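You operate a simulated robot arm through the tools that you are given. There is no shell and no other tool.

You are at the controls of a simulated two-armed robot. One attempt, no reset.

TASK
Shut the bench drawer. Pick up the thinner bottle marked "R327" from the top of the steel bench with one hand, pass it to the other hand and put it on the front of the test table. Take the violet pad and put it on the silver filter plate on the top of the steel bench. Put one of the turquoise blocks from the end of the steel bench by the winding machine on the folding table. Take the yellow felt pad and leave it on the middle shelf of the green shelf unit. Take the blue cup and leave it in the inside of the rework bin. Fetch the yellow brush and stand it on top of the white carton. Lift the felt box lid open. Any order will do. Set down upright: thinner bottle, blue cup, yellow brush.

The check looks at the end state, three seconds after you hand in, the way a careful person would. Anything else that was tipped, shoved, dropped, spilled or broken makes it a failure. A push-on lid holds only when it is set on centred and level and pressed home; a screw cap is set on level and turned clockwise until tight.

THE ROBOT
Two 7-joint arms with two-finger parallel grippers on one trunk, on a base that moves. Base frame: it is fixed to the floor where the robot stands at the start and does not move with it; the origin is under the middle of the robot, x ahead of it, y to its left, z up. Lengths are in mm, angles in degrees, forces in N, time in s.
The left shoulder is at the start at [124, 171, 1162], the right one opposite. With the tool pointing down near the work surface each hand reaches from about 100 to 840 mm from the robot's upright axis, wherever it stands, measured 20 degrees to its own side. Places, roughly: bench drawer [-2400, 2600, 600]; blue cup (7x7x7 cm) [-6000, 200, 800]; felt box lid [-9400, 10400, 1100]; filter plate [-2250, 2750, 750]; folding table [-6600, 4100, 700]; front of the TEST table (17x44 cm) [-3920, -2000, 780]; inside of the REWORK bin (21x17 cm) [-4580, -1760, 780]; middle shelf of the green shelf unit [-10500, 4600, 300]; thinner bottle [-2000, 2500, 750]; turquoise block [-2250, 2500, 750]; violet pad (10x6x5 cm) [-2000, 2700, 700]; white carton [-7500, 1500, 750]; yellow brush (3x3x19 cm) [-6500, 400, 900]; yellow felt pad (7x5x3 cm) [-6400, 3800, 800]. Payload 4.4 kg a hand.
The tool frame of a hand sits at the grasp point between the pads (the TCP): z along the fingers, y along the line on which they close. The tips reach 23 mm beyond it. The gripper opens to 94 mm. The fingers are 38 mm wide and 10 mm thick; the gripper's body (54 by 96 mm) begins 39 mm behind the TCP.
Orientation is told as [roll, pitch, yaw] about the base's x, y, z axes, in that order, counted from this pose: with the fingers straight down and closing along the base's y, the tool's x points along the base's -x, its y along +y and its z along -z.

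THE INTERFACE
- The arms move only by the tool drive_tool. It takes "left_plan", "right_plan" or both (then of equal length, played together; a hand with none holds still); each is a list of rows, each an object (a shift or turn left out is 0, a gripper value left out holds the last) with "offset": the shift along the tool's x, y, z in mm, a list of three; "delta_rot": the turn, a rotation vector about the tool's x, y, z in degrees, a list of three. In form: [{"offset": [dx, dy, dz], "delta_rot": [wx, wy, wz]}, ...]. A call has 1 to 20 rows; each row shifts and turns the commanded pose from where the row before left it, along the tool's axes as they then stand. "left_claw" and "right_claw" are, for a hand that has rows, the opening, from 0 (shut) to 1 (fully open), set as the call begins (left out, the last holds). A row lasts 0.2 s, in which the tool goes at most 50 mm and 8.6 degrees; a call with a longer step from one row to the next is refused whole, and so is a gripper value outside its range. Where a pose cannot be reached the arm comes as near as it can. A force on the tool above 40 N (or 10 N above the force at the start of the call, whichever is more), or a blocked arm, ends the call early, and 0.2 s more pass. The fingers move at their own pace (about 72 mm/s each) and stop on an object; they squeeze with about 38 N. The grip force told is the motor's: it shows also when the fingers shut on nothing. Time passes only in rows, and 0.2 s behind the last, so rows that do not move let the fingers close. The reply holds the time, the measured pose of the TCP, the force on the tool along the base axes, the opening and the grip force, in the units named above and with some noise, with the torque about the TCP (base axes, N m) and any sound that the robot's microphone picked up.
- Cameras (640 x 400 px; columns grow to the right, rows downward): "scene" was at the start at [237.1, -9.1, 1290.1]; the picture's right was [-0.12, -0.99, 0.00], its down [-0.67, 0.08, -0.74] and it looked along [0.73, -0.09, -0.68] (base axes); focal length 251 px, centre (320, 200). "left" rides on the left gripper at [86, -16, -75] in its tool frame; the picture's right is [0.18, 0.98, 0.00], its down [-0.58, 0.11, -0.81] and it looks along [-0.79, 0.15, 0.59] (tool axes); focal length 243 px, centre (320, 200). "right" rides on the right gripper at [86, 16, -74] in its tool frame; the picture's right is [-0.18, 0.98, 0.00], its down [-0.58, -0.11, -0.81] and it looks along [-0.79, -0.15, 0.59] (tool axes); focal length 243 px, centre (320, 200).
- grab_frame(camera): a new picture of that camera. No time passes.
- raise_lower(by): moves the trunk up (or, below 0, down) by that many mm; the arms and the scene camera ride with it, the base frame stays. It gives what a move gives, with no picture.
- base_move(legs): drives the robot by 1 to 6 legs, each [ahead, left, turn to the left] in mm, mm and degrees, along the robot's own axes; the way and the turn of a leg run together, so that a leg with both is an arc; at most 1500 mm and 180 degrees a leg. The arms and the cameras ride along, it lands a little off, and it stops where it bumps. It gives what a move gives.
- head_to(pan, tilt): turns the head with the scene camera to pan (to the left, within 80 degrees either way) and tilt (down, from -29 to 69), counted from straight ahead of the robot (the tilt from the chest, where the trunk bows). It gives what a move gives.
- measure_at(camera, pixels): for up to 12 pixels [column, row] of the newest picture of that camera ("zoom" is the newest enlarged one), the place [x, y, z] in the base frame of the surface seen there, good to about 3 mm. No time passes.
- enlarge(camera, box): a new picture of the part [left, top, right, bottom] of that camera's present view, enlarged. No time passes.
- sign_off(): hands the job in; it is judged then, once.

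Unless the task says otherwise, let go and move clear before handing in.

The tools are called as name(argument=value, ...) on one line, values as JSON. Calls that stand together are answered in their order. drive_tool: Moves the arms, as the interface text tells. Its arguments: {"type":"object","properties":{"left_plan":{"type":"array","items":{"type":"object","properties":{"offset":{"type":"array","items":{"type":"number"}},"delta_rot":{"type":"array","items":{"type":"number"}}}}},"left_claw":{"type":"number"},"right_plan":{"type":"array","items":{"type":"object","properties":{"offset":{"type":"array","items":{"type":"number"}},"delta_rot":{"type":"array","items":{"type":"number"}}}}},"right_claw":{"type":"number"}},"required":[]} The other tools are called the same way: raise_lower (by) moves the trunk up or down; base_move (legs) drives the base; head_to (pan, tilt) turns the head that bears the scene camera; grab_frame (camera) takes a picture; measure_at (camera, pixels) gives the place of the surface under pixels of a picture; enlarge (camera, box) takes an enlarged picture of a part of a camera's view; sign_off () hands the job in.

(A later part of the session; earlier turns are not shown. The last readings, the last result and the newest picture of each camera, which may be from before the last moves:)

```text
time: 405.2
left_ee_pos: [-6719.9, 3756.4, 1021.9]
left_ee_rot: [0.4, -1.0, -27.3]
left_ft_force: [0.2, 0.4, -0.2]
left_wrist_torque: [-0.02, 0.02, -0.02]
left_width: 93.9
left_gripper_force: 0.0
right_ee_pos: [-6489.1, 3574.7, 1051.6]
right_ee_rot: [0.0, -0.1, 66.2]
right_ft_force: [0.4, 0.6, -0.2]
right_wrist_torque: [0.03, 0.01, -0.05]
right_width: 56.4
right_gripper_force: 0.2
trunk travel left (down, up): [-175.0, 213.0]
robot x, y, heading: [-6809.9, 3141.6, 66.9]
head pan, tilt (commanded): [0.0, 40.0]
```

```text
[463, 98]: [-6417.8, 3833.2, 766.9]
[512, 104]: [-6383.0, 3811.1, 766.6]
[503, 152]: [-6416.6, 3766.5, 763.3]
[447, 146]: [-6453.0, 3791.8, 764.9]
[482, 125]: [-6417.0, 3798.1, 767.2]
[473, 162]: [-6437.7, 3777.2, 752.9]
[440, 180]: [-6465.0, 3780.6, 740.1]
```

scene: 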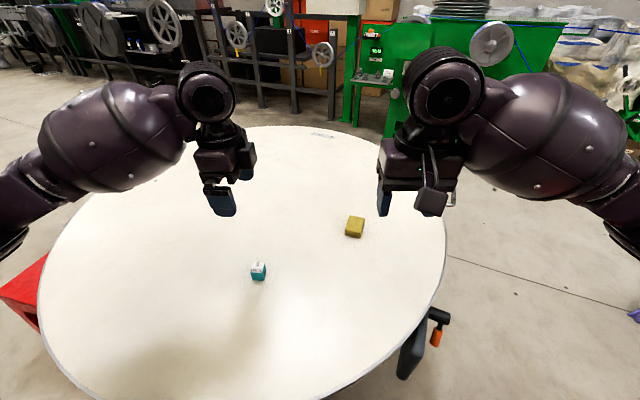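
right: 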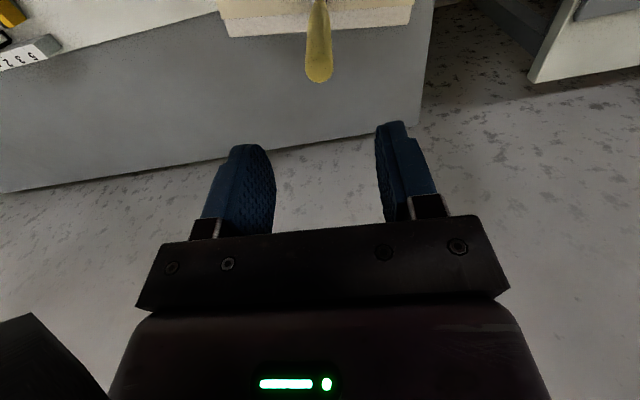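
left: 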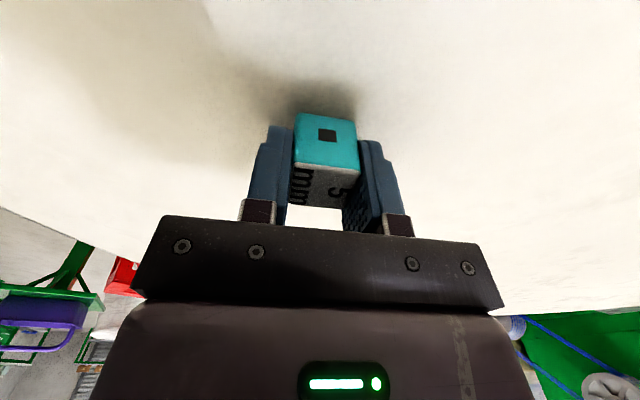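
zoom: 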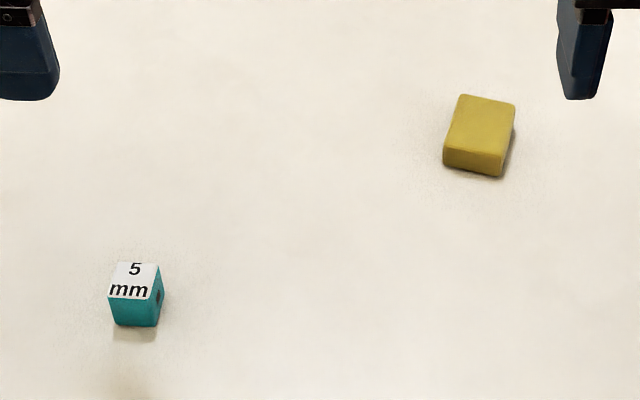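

Pad centre ≈ (-6418,3800), long axis ~51°. Before grasping, I'll look toward the green shelf unit to plan how it must be placed.

head_to(pan=80, tilt=10)

grab_frame(camera="scene")

enlarge(camera="scene", box=[180, 120, 420, 270])

```text
time: 406.7
left_ee_pos: [-6718.9, 3756.8, 1021.6]
left_ee_rot: [0.2, -1.0, -27.2]
left_ft_force: [0.7, 0.3, 0.8]
left_wrist_torque: [-0.02, 0.01, 0.01]
left_width: 94.2
left_gripper_force: 0.1
right_ee_pos: [-6487.6, 3575.0, 1049.7]
right_ee_rot: [-0.1, 0.0, 66.3]
right_ft_force: [0.3, -0.2, 0.1]
right_wrist_torque: [0.01, 0.0, -0.01]
right_width: 56.3
right_gripper_force: 0.0
trunk travel left (down, up): [-175.0, 213.0]
robot x, y, heading: [-6810.9, 3142.5, 67.0]
head pan, tilt (commanded): [80.0, 10.0]
```

```text
taken
```

scene: 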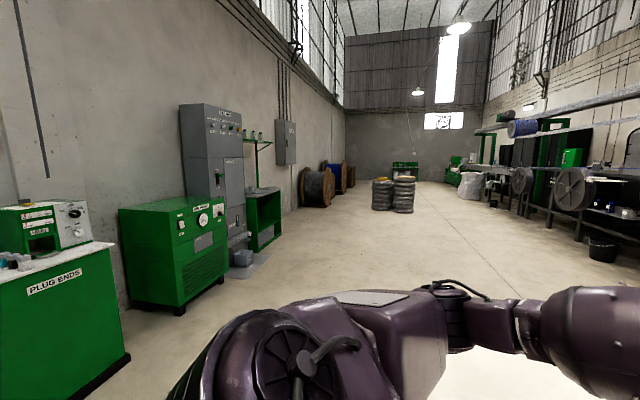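

```text
2.67 times, centred on (300, 195) of scene
```

zoom: 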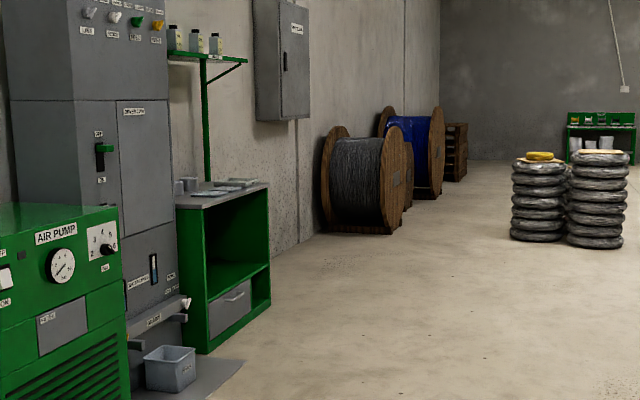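

A green open shelf unit stands beside the switch cabinet (zoom ~(225,260)) with a mid shelf. Measuring it.

measure_at(camera="zoom", pixels=[[220, 195], [265, 190], [205, 350], [268, 305], [235, 278], [220, 290], [265, 265], [230, 310], [208, 300], [190, 350], [170, 370], [235, 230]])

```text
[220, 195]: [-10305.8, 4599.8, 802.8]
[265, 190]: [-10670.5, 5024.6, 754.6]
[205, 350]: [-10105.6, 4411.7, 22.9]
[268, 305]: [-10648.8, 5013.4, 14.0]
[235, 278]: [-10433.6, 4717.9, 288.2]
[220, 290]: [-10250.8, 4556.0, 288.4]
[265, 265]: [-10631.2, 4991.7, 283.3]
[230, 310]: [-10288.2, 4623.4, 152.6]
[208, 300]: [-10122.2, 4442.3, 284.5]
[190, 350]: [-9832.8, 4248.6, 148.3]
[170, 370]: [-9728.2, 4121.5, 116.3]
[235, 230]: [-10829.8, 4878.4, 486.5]
```

The unit's middle shelf is at z≈288, front v≈-4370, opening up to ~z 750 – a top-down placement near its front is feasible. Now grasp the pad with the right hand (yaw to 51°).

drive_tool(right_plan=[{"delta_rot": [0, 0, 7.5]}, {"delta_rot": [0, 0, 7.6]}, {"offset": [-36.5, 14.4, 0]}, {"offset": [-36.5, 14.4, 0]}, {"offset": [-36.5, 14.4, 0]}, {"offset": [-36.5, 14.4, 0]}, {"offset": [-36.5, 14.4, 0]}, {"offset": [-36.5, 14.4, 0]}, {"offset": [0, 0, 45]}, {"offset": [0, 0, 45]}, {"offset": [0, 0, 45]}, {"offset": [0, 0, 0]}], right_claw=1)

head_to(pan=0, tilt=40)

grab_frame(camera="right")

grab_frame(camera="scene")

```text
time: 409.3
left_ee_pos: [-6719.7, 3756.1, 1023.1]
left_ee_rot: [0.3, -1.0, -27.2]
left_ft_force: [0.2, -0.2, 0.3]
left_wrist_torque: [0.0, -0.03, 0.02]
left_width: 93.9
left_gripper_force: 0.0
right_ee_pos: [-6417.7, 3800.5, 916.9]
right_ee_rot: [0.0, -0.1, 51.4]
right_ft_force: [0.3, -0.8, 0.5]
right_wrist_torque: [0.02, 0.0, -0.01]
right_width: 94.4
right_gripper_force: 0.0
trunk travel left (down, up): [-175.0, 213.0]
robot x, y, heading: [-6808.3, 3143.9, 67.0]
head pan, tilt (commanded): [80.0, 10.0]
```

```text
time: 410.8
left_ee_pos: [-6718.8, 3755.9, 1022.1]
left_ee_rot: [0.2, -1.0, -27.3]
left_ft_force: [0.4, 0.1, 0.1]
left_wrist_torque: [0.01, 0.0, -0.03]
left_width: 94.0
left_gripper_force: 0.1
right_ee_pos: [-6416.0, 3800.6, 915.5]
right_ee_rot: [0.1, -0.2, 51.0]
right_ft_force: [0.3, 0.3, 0.7]
right_wrist_torque: [0.0, -0.02, 0.02]
right_width: 93.9
right_gripper_force: 0.1
trunk travel left (down, up): [-175.0, 213.0]
robot x, y, heading: [-6815.0, 3141.7, 67.2]
head pan, tilt (commanded): [0.0, 40.0]
```

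```text
taken
```

right: 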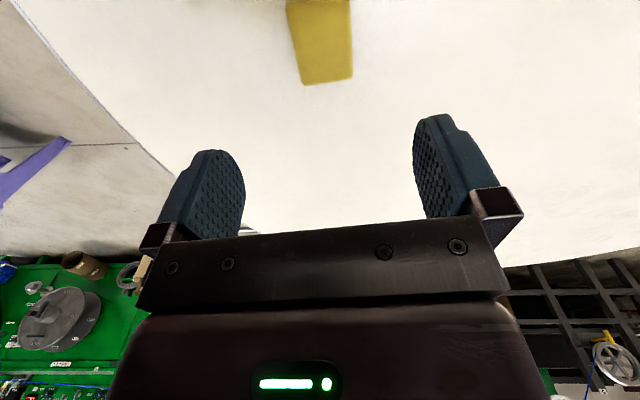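

```text
taken
```

scene: 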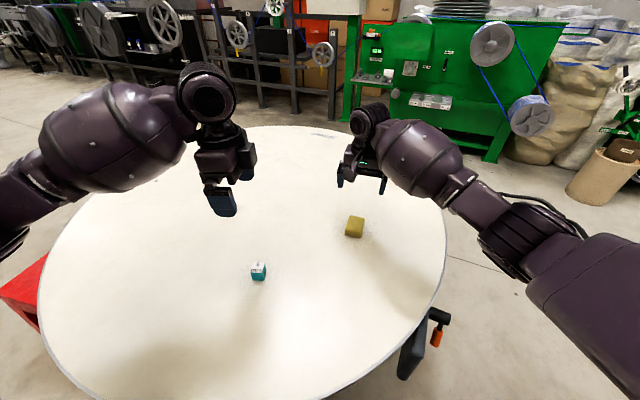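

Pad is aligned between the fingers. Descending.

drive_tool(right_plan=[{"offset": [0, 0, 45]}, {"offset": [0, 0, 45]}, {"offset": [0, 0, 30]}, {"offset": [0, 0, 15]}, {"offset": [0, 0, 9]}, {"offset": [0, 0, 5]}, {"offset": [0, 0, 0]}])

grab_frame(camera="right")

```text
time: 412.4
left_ee_pos: [-6718.8, 3757.6, 1021.9]
left_ee_rot: [0.2, -1.0, -27.2]
left_ft_force: [0.0, -1.0, 0.2]
left_wrist_torque: [0.0, 0.0, 0.0]
left_width: 94.2
left_gripper_force: 0.0
right_ee_pos: [-6418.3, 3801.3, 767.0]
right_ee_rot: [-0.1, -0.1, 51.1]
right_ft_force: [0.0, -0.7, -0.3]
right_wrist_torque: [0.01, 0.03, 0.01]
right_width: 94.1
right_gripper_force: 0.1
trunk travel left (down, up): [-175.0, 213.0]
robot x, y, heading: [-6807.0, 3142.4, 67.1]
head pan, tilt (commanded): [0.0, 40.0]
```

```text
taken
```

right: 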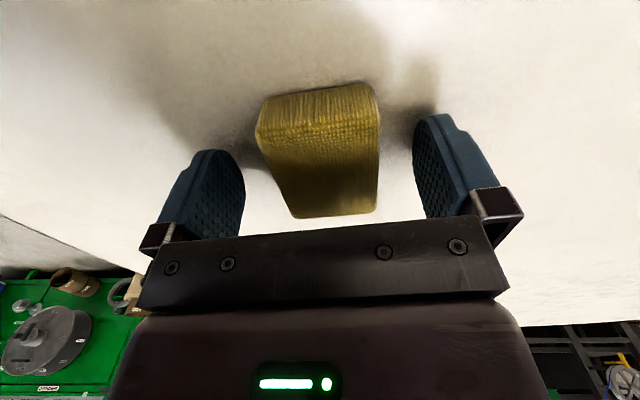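

Pad between the pads. Closing and lifting slightly.

drive_tool(right_plan=[{"offset": [0, 0, 2]}, {"offset": [0, 0, 0]}, {"offset": [0, 0, 0]}, {"offset": [0, 0, 0]}, {"offset": [0, 0, 0]}, {"offset": [0, 0, 0]}], right_claw=0)

drive_tool(right_plan=[{"offset": [0, 0, -2]}, {"offset": [0, 0, -3]}, {"offset": [0, 0, -5]}, {"offset": [0, 0, -7]}, {"offset": [0, 0, -8]}])

grab_frame(camera="right")

```text
time: 413.8
left_ee_pos: [-6719.2, 3756.3, 1022.5]
left_ee_rot: [0.2, -1.0, -27.2]
left_ft_force: [-0.8, 0.4, 0.8]
left_wrist_torque: [-0.02, 0.01, -0.01]
left_width: 93.6
left_gripper_force: 0.1
right_ee_pos: [-6418.7, 3799.5, 765.4]
right_ee_rot: [0.0, -0.1, 51.1]
right_ft_force: [-0.9, 1.0, 0.2]
right_wrist_torque: [-0.04, 0.01, -0.01]
right_width: 48.9
right_gripper_force: 37.8
trunk travel left (down, up): [-175.0, 213.0]
robot x, y, heading: [-6810.0, 3143.1, 67.1]
head pan, tilt (commanded): [0.0, 40.0]
```

```text
time: 415.0
left_ee_pos: [-6719.7, 3756.7, 1021.6]
left_ee_rot: [0.2, -1.0, -27.2]
left_ft_force: [-0.2, -0.4, -0.3]
left_wrist_torque: [0.01, -0.03, 0.0]
left_width: 94.0
left_gripper_force: 0.1
right_ee_pos: [-6419.2, 3801.0, 790.2]
right_ee_rot: [-0.1, -0.1, 51.2]
right_ft_force: [0.0, -0.6, -0.1]
right_wrist_torque: [0.0, 0.03, 0.03]
right_width: 48.8
right_gripper_force: 37.8
trunk travel left (down, up): [-175.0, 213.0]
robot x, y, heading: [-6812.3, 3137.9, 67.1]
head pan, tilt (commanded): [0.0, 40.0]
```

```text
taken
```

right: 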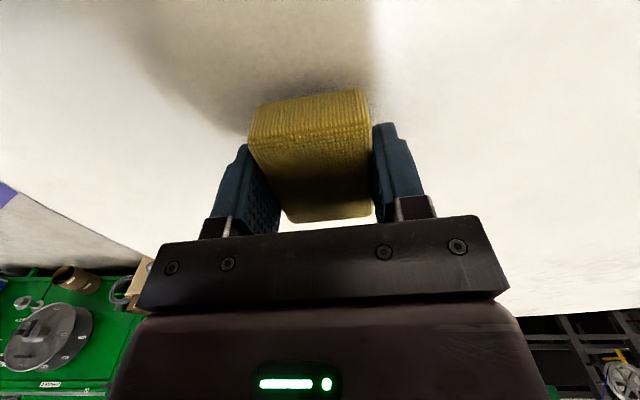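

Felt pad held (48.8 mm). Lifting and retracting.

drive_tool(right_plan=[{"offset": [0, 0, -12]}, {"offset": [0, 0, -16]}, {"offset": [0, 0, -20]}, {"offset": [0, 0, -20]}, {"offset": [0, 0, -20]}, {"offset": [0, 0, -20]}, {"offset": [0, 0, -20]}, {"offset": [5, -1.5, -18]}, {"offset": [14, -4, -14]}, {"offset": [20, -5.5, -8]}, {"offset": [22, -6, 0]}, {"offset": [22, -6, 0]}, {"offset": [22, -6, 0]}, {"offset": [22, -6, 0]}, {"offset": [22, -6, 0]}, {"offset": [22, -6, 0]}, {"offset": [22, -6, 0]}, {"offset": [22, -6, 0]}, {"offset": [15, -4, 0]}, {"offset": [8, -2, 0]}])

grab_frame(camera="scene")

```text
time: 419.2
left_ee_pos: [-6718.4, 3756.8, 1022.5]
left_ee_rot: [0.2, -1.0, -27.3]
left_ft_force: [-0.9, 0.4, 0.3]
left_wrist_torque: [0.0, 0.01, -0.05]
left_width: 94.1
left_gripper_force: 0.0
right_ee_pos: [-6517.0, 3574.2, 957.6]
right_ee_rot: [-0.1, 0.0, 51.2]
right_ft_force: [0.1, 0.0, 0.2]
right_wrist_torque: [0.0, -0.01, -0.01]
right_width: 48.8
right_gripper_force: 38.0
trunk travel left (down, up): [-175.0, 213.0]
robot x, y, heading: [-6813.6, 3140.2, 67.1]
head pan, tilt (commanded): [0.0, 40.0]
```

```text
taken
```

scene: 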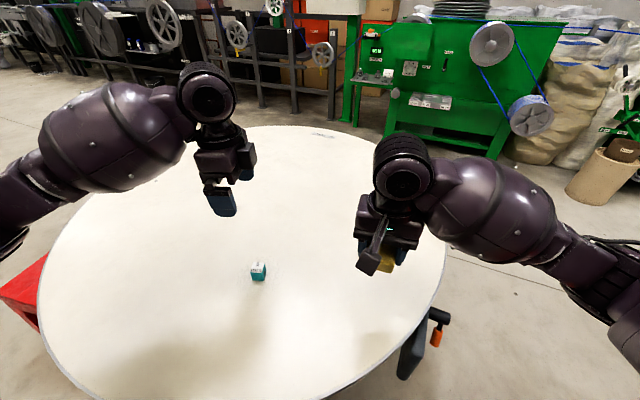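

Pad secured. Backing away from the table, turning to face down the hall, and driving along the lane.

base_move(legs=[[-500, 0, 0], [0, 0, 66]])

head_to(pan=0, tilt=20)

grab_frame(camera="scene")

```text
time: 425.1
left_ee_pos: [-7526.9, 3022.4, 1021.7]
left_ee_rot: [0.2, -1.0, 38.5]
left_ft_force: [-0.1, 0.0, -0.1]
left_wrist_torque: [0.02, -0.02, 0.0]
left_width: 94.2
left_gripper_force: 0.0
right_ee_pos: [-7278.7, 3133.7, 958.7]
right_ee_rot: [-0.1, -0.2, 117.1]
right_ft_force: [-0.9, 1.4, -1.3]
right_wrist_torque: [0.0, 0.02, 0.02]
right_width: 48.8
right_gripper_force: 38.5
trunk travel left (down, up): [-175.0, 213.0]
robot x, y, heading: [-7006.1, 2687.8, 133.0]
head pan, tilt (commanded): [0.0, 40.0]
```

```text
time: 425.9
left_ee_pos: [-7528.2, 3022.0, 1021.1]
left_ee_rot: [0.2, -1.0, 38.5]
left_ft_force: [0.1, 0.3, 0.5]
left_wrist_torque: [-0.06, 0.03, 0.04]
left_width: 94.2
left_gripper_force: 0.1
right_ee_pos: [-7278.4, 3134.3, 957.9]
right_ee_rot: [0.1, -0.1, 117.0]
right_ft_force: [0.6, -0.8, -0.2]
right_wrist_torque: [-0.01, -0.01, 0.01]
right_width: 48.9
right_gripper_force: 38.1
trunk travel left (down, up): [-175.0, 213.0]
robot x, y, heading: [-7005.6, 2684.6, 132.9]
head pan, tilt (commanded): [0.0, 20.0]
```

```text
taken
```

scene: 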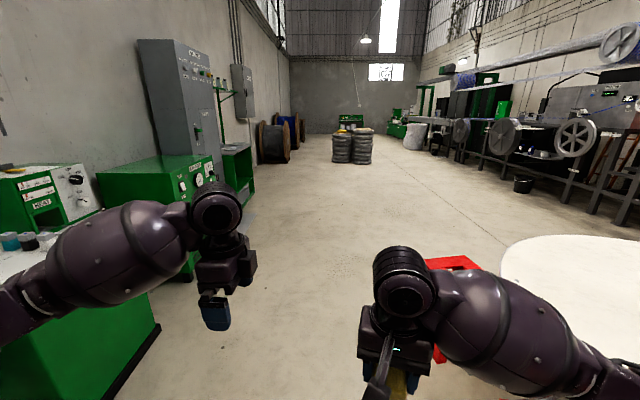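

Hall is clear ahead. Checking the left cabinets' front line before driving.

measure_at(camera="scene", pixels=[[190, 278], [158, 328], [253, 205], [248, 150], [340, 165], [240, 215], [235, 190], [430, 330]])

base_move(legs=[[1187, 60, 0], [1187, 0, 0]])

head_to(pan=50, tilt=30)

grab_frame(camera="scene")

```text
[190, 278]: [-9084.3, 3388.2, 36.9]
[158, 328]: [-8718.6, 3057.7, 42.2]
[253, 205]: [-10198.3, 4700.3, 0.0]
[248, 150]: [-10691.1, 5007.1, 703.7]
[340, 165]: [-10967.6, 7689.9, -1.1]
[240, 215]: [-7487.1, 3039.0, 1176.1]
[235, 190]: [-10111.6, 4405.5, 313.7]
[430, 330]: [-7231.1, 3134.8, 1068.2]
```

```text
time: 437.5
left_ee_pos: [-9183.7, 4720.6, 1022.5]
left_ee_rot: [0.3, -1.0, 38.4]
left_ft_force: [0.3, 0.0, 0.8]
left_wrist_torque: [0.01, 0.01, 0.01]
left_width: 94.0
left_gripper_force: 0.1
right_ee_pos: [-8933.7, 4829.5, 958.8]
right_ee_rot: [0.1, 0.0, 116.7]
right_ft_force: [-0.3, -0.5, -0.8]
right_wrist_torque: [-0.03, 0.0, -0.04]
right_width: 49.0
right_gripper_force: 38.3
trunk travel left (down, up): [-175.0, 213.0]
robot x, y, heading: [-8659.9, 4385.2, 132.5]
head pan, tilt (commanded): [0.0, 20.0]
```

```text
time: 438.7
left_ee_pos: [-9185.1, 4719.9, 1022.3]
left_ee_rot: [0.2, -1.0, 38.3]
left_ft_force: [0.3, 0.0, -0.1]
left_wrist_torque: [0.02, -0.02, 0.0]
left_width: 93.8
left_gripper_force: 0.0
right_ee_pos: [-8933.5, 4828.9, 958.3]
right_ee_rot: [0.0, -0.1, 116.6]
right_ft_force: [0.2, 0.1, -0.6]
right_wrist_torque: [0.03, 0.01, 0.01]
right_width: 48.7
right_gripper_force: 38.4
trunk travel left (down, up): [-175.0, 213.0]
robot x, y, heading: [-8660.0, 4377.6, 132.7]
head pan, tilt (commanded): [50.0, 30.0]
```

```text
taken
```

scene: 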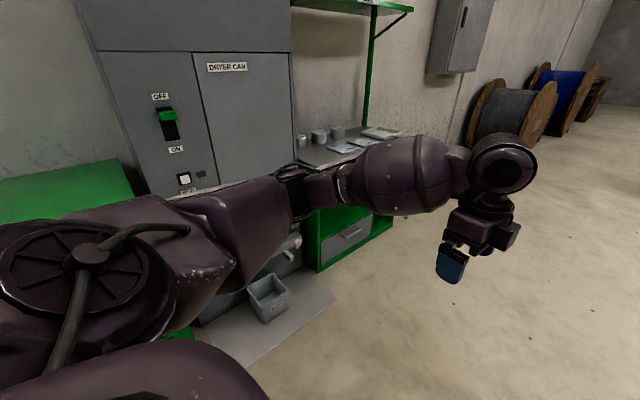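

Continuing ahead to the shelf unit, then turning left to face it.

base_move(legs=[[1190, 0, 0], [0, 0, 90.5]])

head_to(pan=-5, tilt=35)

grab_frame(camera="scene")

```text
time: 448.6
left_ee_pos: [-9784.3, 4713.5, 1021.2]
left_ee_rot: [0.2, -0.9, 130.8]
left_ft_force: [0.3, 0.6, 0.7]
left_wrist_torque: [0.0, 0.01, -0.01]
left_width: 93.9
left_gripper_force: 0.0
right_ee_pos: [-9904.7, 4958.4, 956.9]
right_ee_rot: [-0.1, -0.1, -150.8]
right_ft_force: [-0.3, 0.2, 0.0]
right_wrist_torque: [-0.03, -0.02, 0.0]
right_width: 49.0
right_gripper_force: 38.2
trunk travel left (down, up): [-175.0, 213.0]
robot x, y, heading: [-9468.6, 5246.0, -134.7]
head pan, tilt (commanded): [50.0, 30.0]
```

```text
time: 449.9
left_ee_pos: [-9784.9, 4713.1, 1022.6]
left_ee_rot: [0.2, -1.0, 130.8]
left_ft_force: [-0.5, -0.3, 0.6]
left_wrist_torque: [0.01, 0.0, 0.01]
left_width: 93.9
left_gripper_force: 0.0
right_ee_pos: [-9904.8, 4958.9, 957.5]
right_ee_rot: [0.0, -0.1, -150.8]
right_ft_force: [0.1, 0.6, -0.1]
right_wrist_torque: [0.01, -0.01, 0.01]
right_width: 48.6
right_gripper_force: 38.0
trunk travel left (down, up): [-175.0, 213.0]
robot x, y, heading: [-9470.5, 5244.8, -134.9]
head pan, tilt (commanded): [-5.0, 35.0]
```

```text
taken
```

scene: 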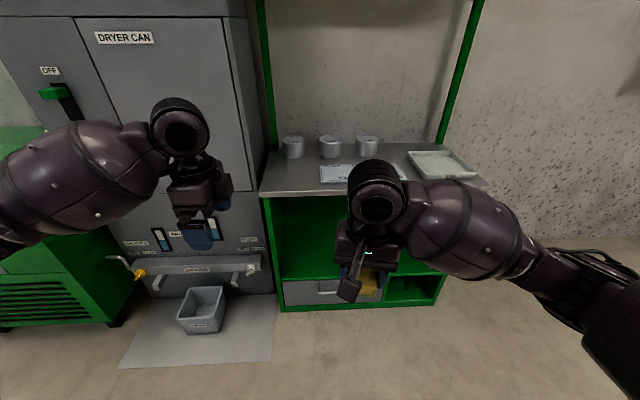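

The green shelf unit is ahead: counter top, open bay with middle shelf (row ~275), drawer below. Measuring it.

measure_at(camera="scene", pixels=[[300, 270], [300, 277], [320, 255], [300, 245], [280, 193], [330, 192], [440, 275], [282, 280], [270, 200], [310, 290], [410, 285], [420, 262]])

enlarge(camera="scene", box=[250, 120, 490, 320])

```text
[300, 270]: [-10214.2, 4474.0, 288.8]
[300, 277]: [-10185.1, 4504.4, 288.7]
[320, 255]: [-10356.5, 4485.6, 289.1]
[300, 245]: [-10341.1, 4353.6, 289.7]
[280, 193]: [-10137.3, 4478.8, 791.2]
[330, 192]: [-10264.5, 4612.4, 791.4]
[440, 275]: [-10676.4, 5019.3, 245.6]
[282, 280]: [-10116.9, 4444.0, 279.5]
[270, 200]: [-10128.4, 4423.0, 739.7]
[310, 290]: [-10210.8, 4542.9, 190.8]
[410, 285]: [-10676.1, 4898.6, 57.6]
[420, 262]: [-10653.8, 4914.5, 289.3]
```

```text
2.00 times, centred on (370, 220) of scene
```

zoom: 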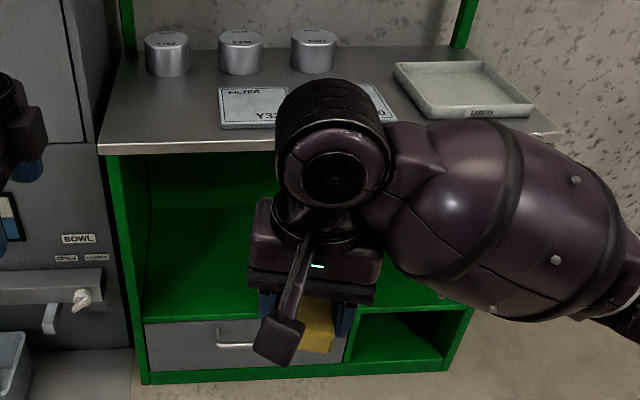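

Middle shelf z=289, front v≈-4375, counter lip underside ~z 740. I'll lower the trunk fully, then raise/tuck the left hand and bring the right hand low in free space first.

raise_lower(by=-174)

drive_tool(left_plan=[{"offset": [0, -10, -20]}, {"offset": [0, -20, -25]}, {"offset": [0, -20, -25]}, {"offset": [0, -20, -25]}, {"offset": [0, -20, -25]}], right_plan=[{"delta_rot": [0, 0, -5]}, {"delta_rot": [0, 0, -6]}, {"delta_rot": [0, 0, -5]}, {"offset": [0, 0, 15]}, {"offset": [0, 0, 20]}])

```text
time: 451.8
left_ee_pos: [-9785.3, 4714.1, 848.9]
left_ee_rot: [0.2, -1.0, 130.8]
left_ft_force: [0.2, 0.6, 1.1]
left_wrist_torque: [-0.02, 0.02, 0.01]
left_width: 94.0
left_gripper_force: 0.1
right_ee_pos: [-9903.2, 4960.6, 766.7]
right_ee_rot: [-1.1, 3.8, -150.9]
right_ft_force: [-0.1, -0.3, -1.0]
right_wrist_torque: [-0.01, 0.01, -0.04]
right_width: 48.8
right_gripper_force: 38.2
trunk travel left (down, up): [-1.0, 387.0]
robot x, y, heading: [-9470.4, 5251.3, -134.7]
head pan, tilt (commanded): [-5.0, 35.0]
```

```text
time: 453.0
left_ee_pos: [-9715.1, 4771.4, 969.0]
left_ee_rot: [0.1, -0.9, 130.7]
left_ft_force: [-1.1, 0.5, 0.7]
left_wrist_torque: [0.01, 0.0, -0.01]
left_width: 94.0
left_gripper_force: 0.1
right_ee_pos: [-9900.6, 4963.3, 731.6]
right_ee_rot: [0.0, 4.0, -135.0]
right_ft_force: [0.6, -0.6, -0.5]
right_wrist_torque: [0.03, -0.01, 0.0]
right_width: 48.9
right_gripper_force: 38.3
trunk travel left (down, up): [-1.0, 387.0]
robot x, y, heading: [-9466.0, 5249.7, -135.0]
head pan, tilt (commanded): [-5.0, 35.0]
```

Left hand is up at 969. Right hand picked up a 4° pitch; I'll correct it and lower the pad in free space to check reach.

drive_tool(right_plan=[{"delta_rot": [0, -4, 0]}, {"offset": [0, -5, 10]}, {"offset": [0, -5, 18]}, {"offset": [0, -5, 24]}, {"offset": [0, -5, 24]}, {"offset": [0, -5, 24]}, {"offset": [0, -5, 24]}, {"offset": [0, -5, 24]}, {"offset": [0, -5, 24]}, {"offset": [0, -5, 24]}, {"offset": [0, -5, 24]}, {"offset": [0, -5, 24]}, {"offset": [0, -5, 24]}, {"offset": [0, 0, 24]}, {"offset": [0, 0, 24]}, {"offset": [0, 0, 24]}, {"offset": [0, 0, 24]}, {"offset": [0, 0, 16]}, {"offset": [0, 0, 10]}])

grab_frame(camera="scene")

```text
time: 457.0
left_ee_pos: [-9715.8, 4771.2, 969.6]
left_ee_rot: [0.1, -1.0, 130.8]
left_ft_force: [-1.4, -0.8, 0.0]
left_wrist_torque: [0.0, 0.02, -0.03]
left_width: 93.9
left_gripper_force: 0.1
right_ee_pos: [-9944.8, 5005.8, 340.9]
right_ee_rot: [0.0, 0.1, -134.9]
right_ft_force: [1.0, -0.4, 0.3]
right_wrist_torque: [0.03, -0.01, 0.0]
right_width: 48.6
right_gripper_force: 37.9
trunk travel left (down, up): [-1.0, 387.0]
robot x, y, heading: [-9467.2, 5249.3, -134.8]
head pan, tilt (commanded): [-5.0, 35.0]
```

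```text
taken
```

scene: 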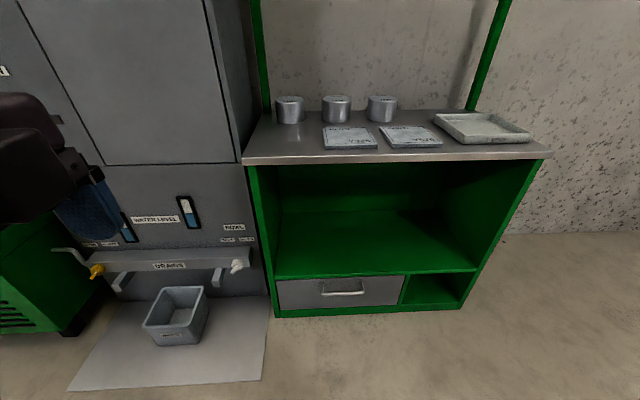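

Reached z 341 fine. I'll look down at the arm's shape before driving it into the bay.

head_to(pan=-20, tilt=62)

grab_frame(camera="scene")

grab_frame(camera="right")

```text
time: 457.9
left_ee_pos: [-9715.2, 4769.9, 969.6]
left_ee_rot: [0.1, -1.0, 130.7]
left_ft_force: [-0.1, -0.4, 0.8]
left_wrist_torque: [0.0, 0.0, 0.03]
left_width: 94.1
left_gripper_force: 0.2
right_ee_pos: [-9945.2, 5006.0, 340.8]
right_ee_rot: [-0.1, 0.0, -134.8]
right_ft_force: [0.3, -0.7, 0.3]
right_wrist_torque: [0.02, 0.0, 0.02]
right_width: 48.8
right_gripper_force: 38.2
trunk travel left (down, up): [-1.0, 387.0]
robot x, y, heading: [-9469.3, 5252.6, -135.0]
head pan, tilt (commanded): [-20.0, 62.0]
```

```text
taken
```

scene: 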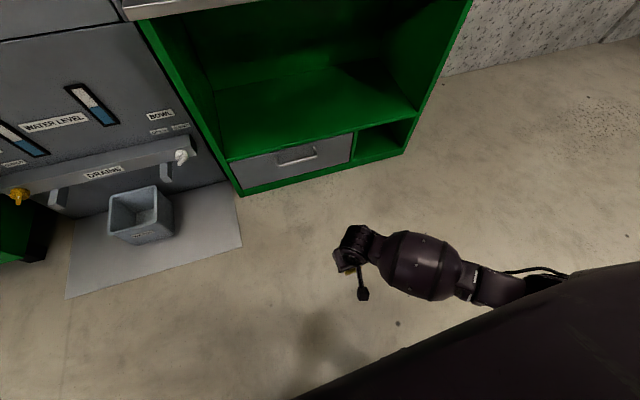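

```text
taken
```

right: 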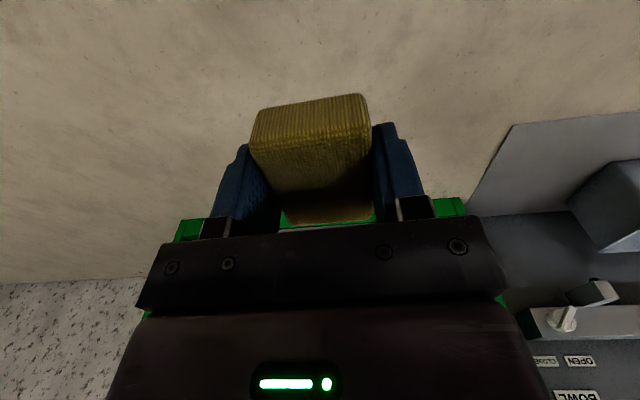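

The elbow points out to the right. Measuring forearm positions to check it against the bay walls.

measure_at(camera="scene", pixels=[[355, 232], [400, 245], [430, 260], [470, 280], [500, 285], [550, 280], [600, 290], [560, 330], [230, 165], [405, 145], [350, 140], [240, 190]])

```text
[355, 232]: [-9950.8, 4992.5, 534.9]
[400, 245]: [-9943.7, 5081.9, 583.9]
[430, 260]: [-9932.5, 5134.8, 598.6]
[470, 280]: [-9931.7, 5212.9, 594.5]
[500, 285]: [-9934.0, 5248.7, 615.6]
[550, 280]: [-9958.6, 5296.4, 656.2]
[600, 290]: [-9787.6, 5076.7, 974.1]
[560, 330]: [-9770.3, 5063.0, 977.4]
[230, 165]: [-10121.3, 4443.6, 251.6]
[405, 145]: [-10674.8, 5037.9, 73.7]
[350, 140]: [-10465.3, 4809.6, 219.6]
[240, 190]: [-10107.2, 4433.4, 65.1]
```

The forearm stays below the lip. But my left arm would near the tall dryer cabinet; I'll measure that cabinet's front and shift right.

measure_at(camera="scene", pixels=[[100, 140], [30, 60], [100, 175], [150, 115], [180, 155], [140, 10], [420, 130], [440, 60]])

base_move(legs=[[0, -210, -2]])

head_to(pan=-10, tilt=50)

grab_frame(camera="scene")

```text
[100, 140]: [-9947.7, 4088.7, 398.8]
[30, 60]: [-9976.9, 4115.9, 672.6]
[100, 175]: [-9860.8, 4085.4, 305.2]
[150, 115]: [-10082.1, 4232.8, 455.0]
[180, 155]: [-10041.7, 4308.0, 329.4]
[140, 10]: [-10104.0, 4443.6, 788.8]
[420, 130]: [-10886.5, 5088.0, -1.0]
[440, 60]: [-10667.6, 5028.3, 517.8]
```

```text
time: 460.4
left_ee_pos: [-9876.2, 4929.4, 969.5]
left_ee_rot: [0.1, -1.0, 128.7]
left_ft_force: [0.6, -1.2, 0.4]
left_wrist_torque: [-0.03, 0.01, 0.0]
left_width: 94.1
left_gripper_force: 0.1
right_ee_pos: [-10097.1, 5171.8, 341.3]
right_ee_rot: [0.1, 0.0, -137.0]
right_ft_force: [0.8, -0.7, 0.5]
right_wrist_torque: [0.0, -0.03, 0.01]
right_width: 49.1
right_gripper_force: 38.1
trunk travel left (down, up): [-1.0, 387.0]
robot x, y, heading: [-9615.1, 5395.4, -137.1]
head pan, tilt (commanded): [-20.0, 62.0]
```

```text
time: 461.1
left_ee_pos: [-9876.7, 4928.7, 968.9]
left_ee_rot: [0.1, -1.0, 128.7]
left_ft_force: [-0.3, 0.0, -0.9]
left_wrist_torque: [-0.05, -0.03, 0.03]
left_width: 93.9
left_gripper_force: 0.1
right_ee_pos: [-10097.8, 5173.6, 341.7]
right_ee_rot: [-0.1, 0.0, -136.9]
right_ft_force: [-0.2, 0.7, -0.2]
right_wrist_torque: [0.01, 0.01, -0.01]
right_width: 49.0
right_gripper_force: 38.4
trunk travel left (down, up): [-1.0, 387.0]
robot x, y, heading: [-9615.8, 5394.0, -136.7]
head pan, tilt (commanded): [-10.0, 50.0]
```

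```text
taken
```

scene: 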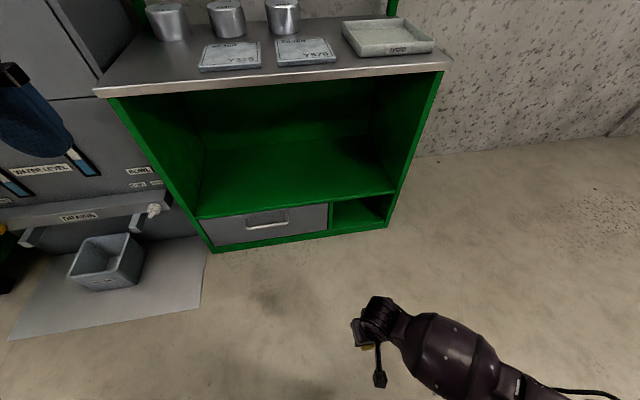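

Cabinet front is at v≈-4483, so it's clear. Shifting 60 mm left for elbow margin and driving the hand into the bay (560 mm first).

base_move(legs=[[0, 60, 0], [560, 0, 0]])

grab_frame(camera="scene")

grab_frame(camera="right")

```text
time: 464.8
left_ee_pos: [-10206.6, 4540.5, 967.7]
left_ee_rot: [-0.6, -0.5, 129.3]
left_ft_force: [-0.4, -0.6, 0.4]
left_wrist_torque: [0.01, -0.01, -0.01]
left_width: 94.3
left_gripper_force: 0.0
right_ee_pos: [-10431.1, 4777.1, 343.1]
right_ee_rot: [0.1, -0.4, -136.5]
right_ft_force: [1.0, 0.6, -0.6]
right_wrist_torque: [-0.01, 0.03, 0.0]
right_width: 48.7
right_gripper_force: 38.0
trunk travel left (down, up): [-1.0, 387.0]
robot x, y, heading: [-9947.7, 5010.2, -136.6]
head pan, tilt (commanded): [-10.0, 50.0]
stopped in leg 2: the robot was blocked; the commanded pose is now the measured one
```

```text
taken
```

scene: 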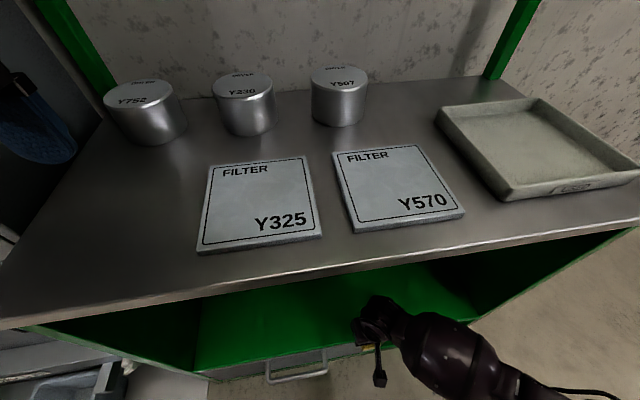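

```text
taken
```

right: 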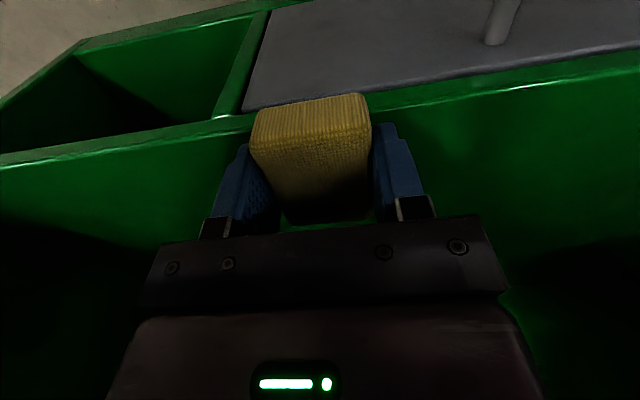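

The base stopped 55 mm short ("blocked"), with the pad just at the shelf's front edge. I'll look for what was touched.

head_to(pan=45, tilt=60)

grab_frame(camera="scene")

head_to(pan=-45, tilt=60)

grab_frame(camera="scene")

grab_frame(camera="left")

```text
time: 466.1
left_ee_pos: [-10205.3, 4539.5, 967.9]
left_ee_rot: [-0.6, -0.7, 129.3]
left_ft_force: [0.4, 0.1, -0.6]
left_wrist_torque: [0.01, 0.01, 0.01]
left_width: 94.1
left_gripper_force: 0.2
right_ee_pos: [-10430.7, 4776.9, 344.2]
right_ee_rot: [0.1, -0.3, -136.5]
right_ft_force: [0.3, 0.4, -0.4]
right_wrist_torque: [0.04, -0.03, -0.01]
right_width: 48.7
right_gripper_force: 38.2
trunk travel left (down, up): [-1.0, 387.0]
robot x, y, heading: [-9948.4, 5006.3, -136.5]
head pan, tilt (commanded): [45.0, 60.0]
```

```text
taken
```

scene: 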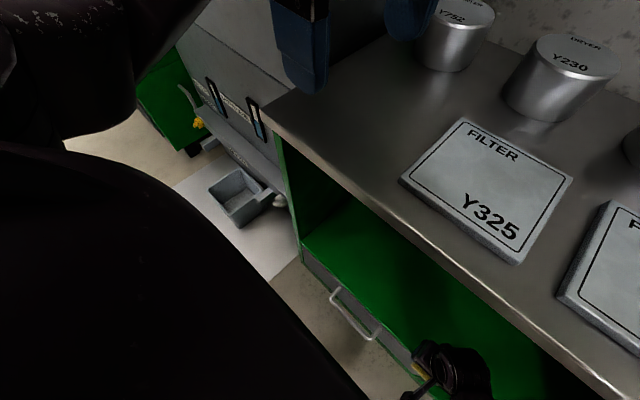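

```text
time: 467.7
left_ee_pos: [-10204.8, 4538.8, 966.9]
left_ee_rot: [-0.6, -0.6, 129.1]
left_ft_force: [0.2, -0.2, -0.2]
left_wrist_torque: [0.01, 0.01, 0.02]
left_width: 94.0
left_gripper_force: 0.0
right_ee_pos: [-10431.1, 4776.3, 343.8]
right_ee_rot: [0.0, -0.4, -136.5]
right_ft_force: [-0.3, -0.3, -0.4]
right_wrist_torque: [-0.02, -0.03, 0.02]
right_width: 48.7
right_gripper_force: 38.0
trunk travel left (down, up): [-1.0, 387.0]
robot x, y, heading: [-9947.2, 5006.8, -136.6]
head pan, tilt (commanded): [-45.0, 60.0]
```

```text
taken
```

scene: 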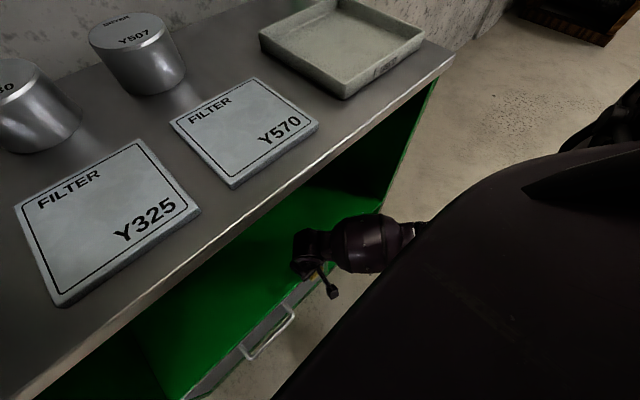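

```text
taken
```

left: 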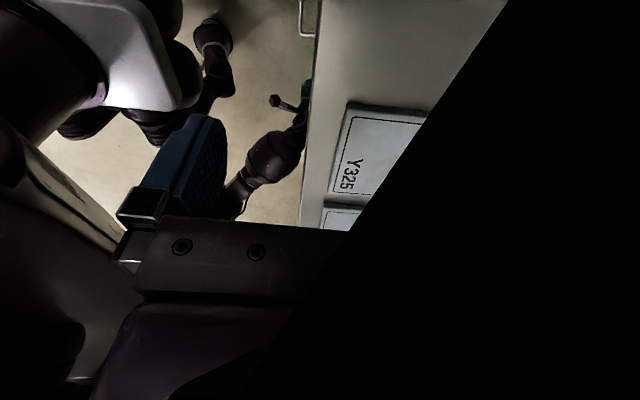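

The left camera view is half black: my left hand/camera is against the upper dryer cabinet. Backing up 90 mm and measuring that cabinet.

base_move(legs=[[-150, 0, 0]])

head_to(pan=30, tilt=25)

grab_frame(camera="scene")

grab_frame(camera="left")

```text
time: 469.1
left_ee_pos: [-10100.0, 4635.4, 964.6]
left_ee_rot: [-0.8, -0.7, 129.3]
left_ft_force: [0.3, -0.9, 0.4]
left_wrist_torque: [-0.02, -0.02, 0.0]
left_width: 94.1
left_gripper_force: 0.2
right_ee_pos: [-10323.6, 4876.8, 342.2]
right_ee_rot: [0.0, 0.0, -136.5]
right_ft_force: [0.2, -0.5, -0.2]
right_wrist_torque: [0.0, 0.0, 0.01]
right_width: 49.0
right_gripper_force: 38.2
trunk travel left (down, up): [-1.0, 387.0]
robot x, y, heading: [-9843.5, 5106.7, -136.4]
head pan, tilt (commanded): [-45.0, 60.0]
```

```text
time: 470.5
left_ee_pos: [-10100.1, 4635.2, 964.6]
left_ee_rot: [-0.8, -0.7, 129.3]
left_ft_force: [0.1, 0.6, 0.4]
left_wrist_torque: [0.01, -0.03, 0.01]
left_width: 93.9
left_gripper_force: 0.1
right_ee_pos: [-10323.5, 4877.5, 341.6]
right_ee_rot: [0.1, 0.0, -136.5]
right_ft_force: [0.9, 0.3, -0.4]
right_wrist_torque: [0.02, 0.01, 0.02]
right_width: 48.9
right_gripper_force: 38.2
trunk travel left (down, up): [-1.0, 387.0]
robot x, y, heading: [-9839.3, 5106.8, -136.6]
head pan, tilt (commanded): [30.0, 25.0]
```

```text
taken
```

scene: 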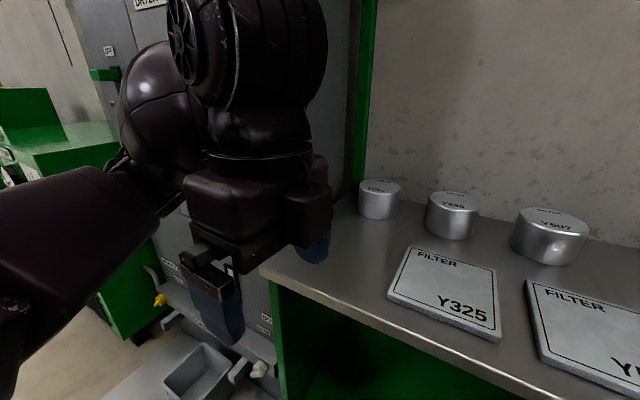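

```text
taken
```

left: 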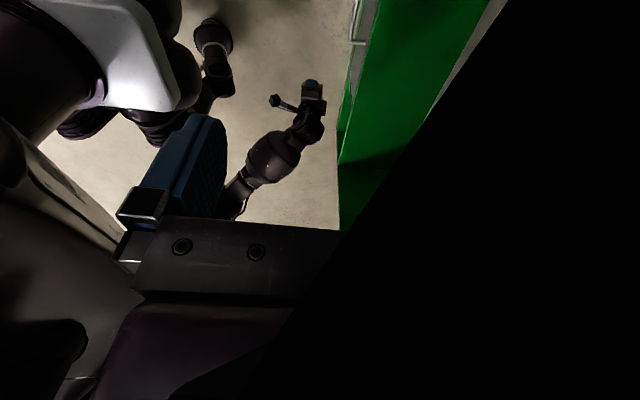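

The left elbow sticks out forward-left toward the cabinet. I'll measure the cabinet and elbow.

measure_at(camera="scene", pixels=[[100, 40], [140, 30], [350, 100], [150, 100], [130, 170], [60, 200], [340, 190], [180, 150], [110, 75], [380, 195], [170, 270], [240, 100]])

```text
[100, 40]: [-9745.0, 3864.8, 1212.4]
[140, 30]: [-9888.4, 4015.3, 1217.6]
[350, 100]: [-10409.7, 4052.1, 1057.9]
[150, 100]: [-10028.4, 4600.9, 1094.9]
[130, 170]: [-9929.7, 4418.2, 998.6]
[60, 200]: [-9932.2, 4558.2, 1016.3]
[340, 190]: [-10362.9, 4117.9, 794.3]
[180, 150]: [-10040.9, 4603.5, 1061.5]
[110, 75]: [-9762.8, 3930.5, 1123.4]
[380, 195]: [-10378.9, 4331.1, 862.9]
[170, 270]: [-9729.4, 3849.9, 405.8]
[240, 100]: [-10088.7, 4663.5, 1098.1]
```

The elbow hit the cabinet front (v≈-4488) – harmless, but I'll re-pose: back off, then bring the left hand low and close to the body so its elbow tucks in.

base_move(legs=[[-130, 0, 0]])

drive_tool(left_plan=[{"offset": [0, 0, 40]}, {"offset": [0, 0, 45]}, {"offset": [0, 0, 45]}, {"offset": [0, 0, 45]}, {"offset": [0, 0, 45]}, {"offset": [0, 0, 45]}, {"offset": [0, 0, 45]}, {"offset": [0, 0, 45]}, {"offset": [0, -40, 10]}, {"offset": [0, -40, 0]}, {"offset": [0, -40, 0]}, {"offset": [0, -40, 0]}, {"offset": [0, -40, 0]}, {"offset": [0, 0, 0]}], left_claw=0.3)

head_to(pan=30, tilt=50)

grab_frame(camera="scene")

```text
time: 471.8
left_ee_pos: [-10009.8, 4722.8, 965.8]
left_ee_rot: [-0.8, -0.8, 129.1]
left_ft_force: [-0.1, 0.5, 0.2]
left_wrist_torque: [0.02, -0.04, 0.0]
left_width: 94.2
left_gripper_force: 0.0
right_ee_pos: [-10231.7, 4964.2, 342.4]
right_ee_rot: [0.0, -0.1, -136.7]
right_ft_force: [0.4, -0.4, 0.3]
right_wrist_torque: [0.02, -0.01, 0.0]
right_width: 49.0
right_gripper_force: 38.4
trunk travel left (down, up): [-1.0, 387.0]
robot x, y, heading: [-9749.6, 5194.9, -136.9]
head pan, tilt (commanded): [30.0, 25.0]
```

```text
time: 474.8
left_ee_pos: [-9969.2, 4751.5, 625.6]
left_ee_rot: [-0.8, -0.8, 129.1]
left_ft_force: [-0.2, -0.1, -0.2]
left_wrist_torque: [0.0, -0.01, -0.03]
left_width: 28.1
left_gripper_force: 0.0
left hand out of reach, approached as far as the arm can: row 1, 2, 3, 4, 10, 11, 12, 13
right_ee_pos: [-10231.1, 4964.2, 340.8]
right_ee_rot: [0.1, -0.2, -136.7]
right_ft_force: [-0.3, 0.1, -0.4]
right_wrist_torque: [0.02, -0.01, -0.02]
right_width: 48.8
right_gripper_force: 37.4
trunk travel left (down, up): [-1.0, 387.0]
robot x, y, heading: [-9749.8, 5193.8, -136.9]
head pan, tilt (commanded): [30.0, 25.0]
```

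```text
time: 475.7
left_ee_pos: [-9969.5, 4752.1, 625.6]
left_ee_rot: [-0.9, -0.7, 129.2]
left_ft_force: [0.2, 0.2, 0.3]
left_wrist_torque: [-0.01, 0.01, 0.01]
left_width: 28.2
left_gripper_force: 0.0
right_ee_pos: [-10232.9, 4965.1, 342.1]
right_ee_rot: [0.1, -0.1, -136.7]
right_ft_force: [-1.4, -0.3, -0.2]
right_wrist_torque: [0.0, -0.02, 0.0]
right_width: 48.8
right_gripper_force: 38.1
trunk travel left (down, up): [-1.0, 387.0]
robot x, y, heading: [-9749.2, 5190.7, -136.5]
head pan, tilt (commanded): [30.0, 50.0]
```

```text
taken
```

scene: 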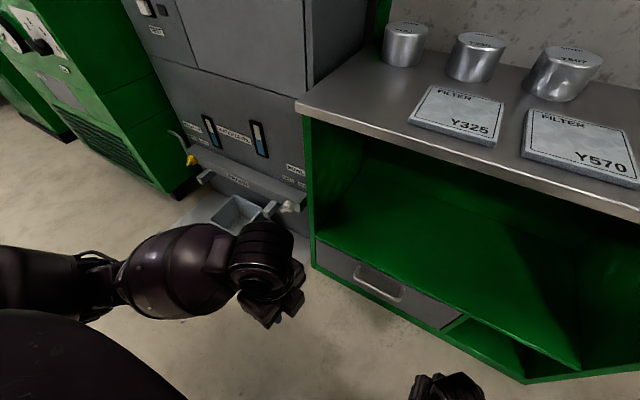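

The left hand's twisted wrist limits pulling back. I'll untwist it (−93° yaw) and then retract.

drive_tool(left_plan=[{"delta_rot": [0, 0, -7.8]}, {"delta_rot": [0, 0, -7.8]}, {"delta_rot": [0, 0, -7.8]}, {"delta_rot": [0, 0, -7.8]}, {"delta_rot": [0, 0, -7.8]}, {"delta_rot": [0, 0, -7.8]}, {"delta_rot": [0, 0, -7.8]}, {"delta_rot": [0, 0, -7.8]}, {"delta_rot": [0, 0, -7.8]}, {"delta_rot": [0, 0, -7.8]}, {"delta_rot": [0, 0, -7.8]}, {"delta_rot": [0, 0, -7.8]}, {"offset": [40, 0, 0]}, {"offset": [40, 0, 0]}, {"offset": [40, 0, 0]}, {"offset": [40, 0, 0]}, {"offset": [40, 0, 0]}, {"offset": [0, 0, 0]}])

grab_frame(camera="scene")

```text
time: 479.5
left_ee_pos: [-9934.3, 4788.1, 589.8]
left_ee_rot: [-0.7, 1.0, -137.2]
left_ft_force: [-0.7, -1.1, -0.4]
left_wrist_torque: [0.0, 0.01, -0.02]
left_width: 28.1
left_gripper_force: 0.2
left hand out of reach, approached as far as the arm can: row 13, 14, 15, 16, 17
right_ee_pos: [-10232.6, 4963.9, 341.3]
right_ee_rot: [0.0, 0.0, -136.7]
right_ft_force: [-0.4, 0.3, -0.4]
right_wrist_torque: [-0.01, 0.03, 0.01]
right_width: 48.9
right_gripper_force: 38.5
trunk travel left (down, up): [-1.0, 387.0]
robot x, y, heading: [-9747.7, 5195.7, -136.8]
head pan, tilt (commanded): [30.0, 50.0]
```

```text
taken
```

scene: 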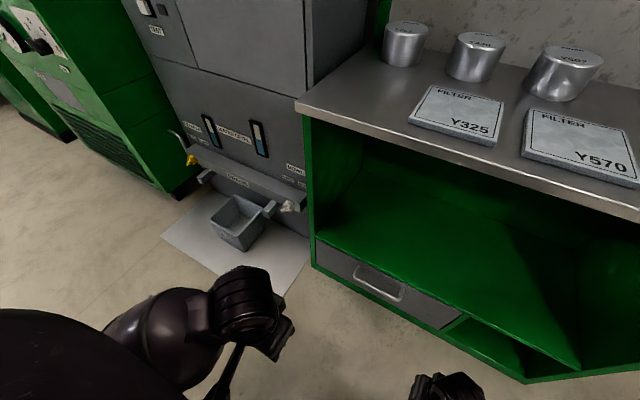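

The elbow's fold limits closeness at that height; lower down it can come in under the shoulder. Lowering 160 and retracting.

drive_tool(left_plan=[{"offset": [0, 0, 40]}, {"offset": [0, 0, 40]}, {"offset": [0, 0, 40]}, {"offset": [0, 0, 40]}, {"offset": [40, 0, 0]}, {"offset": [40, 0, 0]}, {"offset": [40, 0, 0]}, {"offset": [40, 0, 0]}, {"offset": [30, 0, 0]}, {"offset": [0, 0, 0]}])

head_to(pan=40, tilt=60)

grab_frame(camera="scene")

```text
time: 480.4
left_ee_pos: [-9970.7, 4761.9, 548.3]
left_ee_rot: [-5.3, -14.2, -137.2]
left_ft_force: [0.4, -0.1, 0.0]
left_wrist_torque: [-0.05, 0.0, 0.0]
left_width: 28.1
left_gripper_force: 0.0
right_ee_pos: [-10232.1, 4967.6, 342.1]
right_ee_rot: [0.2, -0.2, -136.7]
right_ft_force: [-0.7, 0.5, -0.1]
right_wrist_torque: [-0.02, -0.04, 0.02]
right_width: 48.8
right_gripper_force: 38.1
trunk travel left (down, up): [-1.0, 387.0]
robot x, y, heading: [-9745.3, 5195.3, -136.7]
head pan, tilt (commanded): [30.0, 50.0]
stopped in row 4 (left hand): the arm was blocked; the commanded pose is now the measured one
```

```text
time: 481.2
left_ee_pos: [-9970.5, 4762.9, 547.5]
left_ee_rot: [-5.5, -13.9, -137.3]
left_ft_force: [0.0, 0.8, 0.3]
left_wrist_torque: [-0.04, -0.03, -0.01]
left_width: 28.2
left_gripper_force: 0.0
right_ee_pos: [-10231.7, 4965.8, 342.9]
right_ee_rot: [0.2, -0.3, -136.7]
right_ft_force: [-0.1, -1.0, -0.4]
right_wrist_torque: [0.03, 0.02, -0.04]
right_width: 48.9
right_gripper_force: 37.9
trunk travel left (down, up): [-1.0, 387.0]
robot x, y, heading: [-9746.8, 5194.2, -136.5]
head pan, tilt (commanded): [40.0, 60.0]
```

```text
taken
```

scene: 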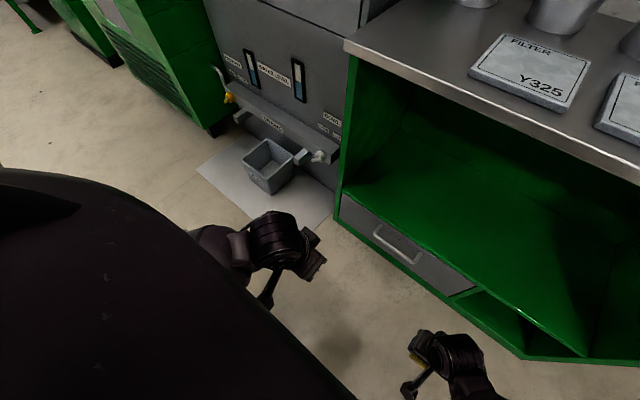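

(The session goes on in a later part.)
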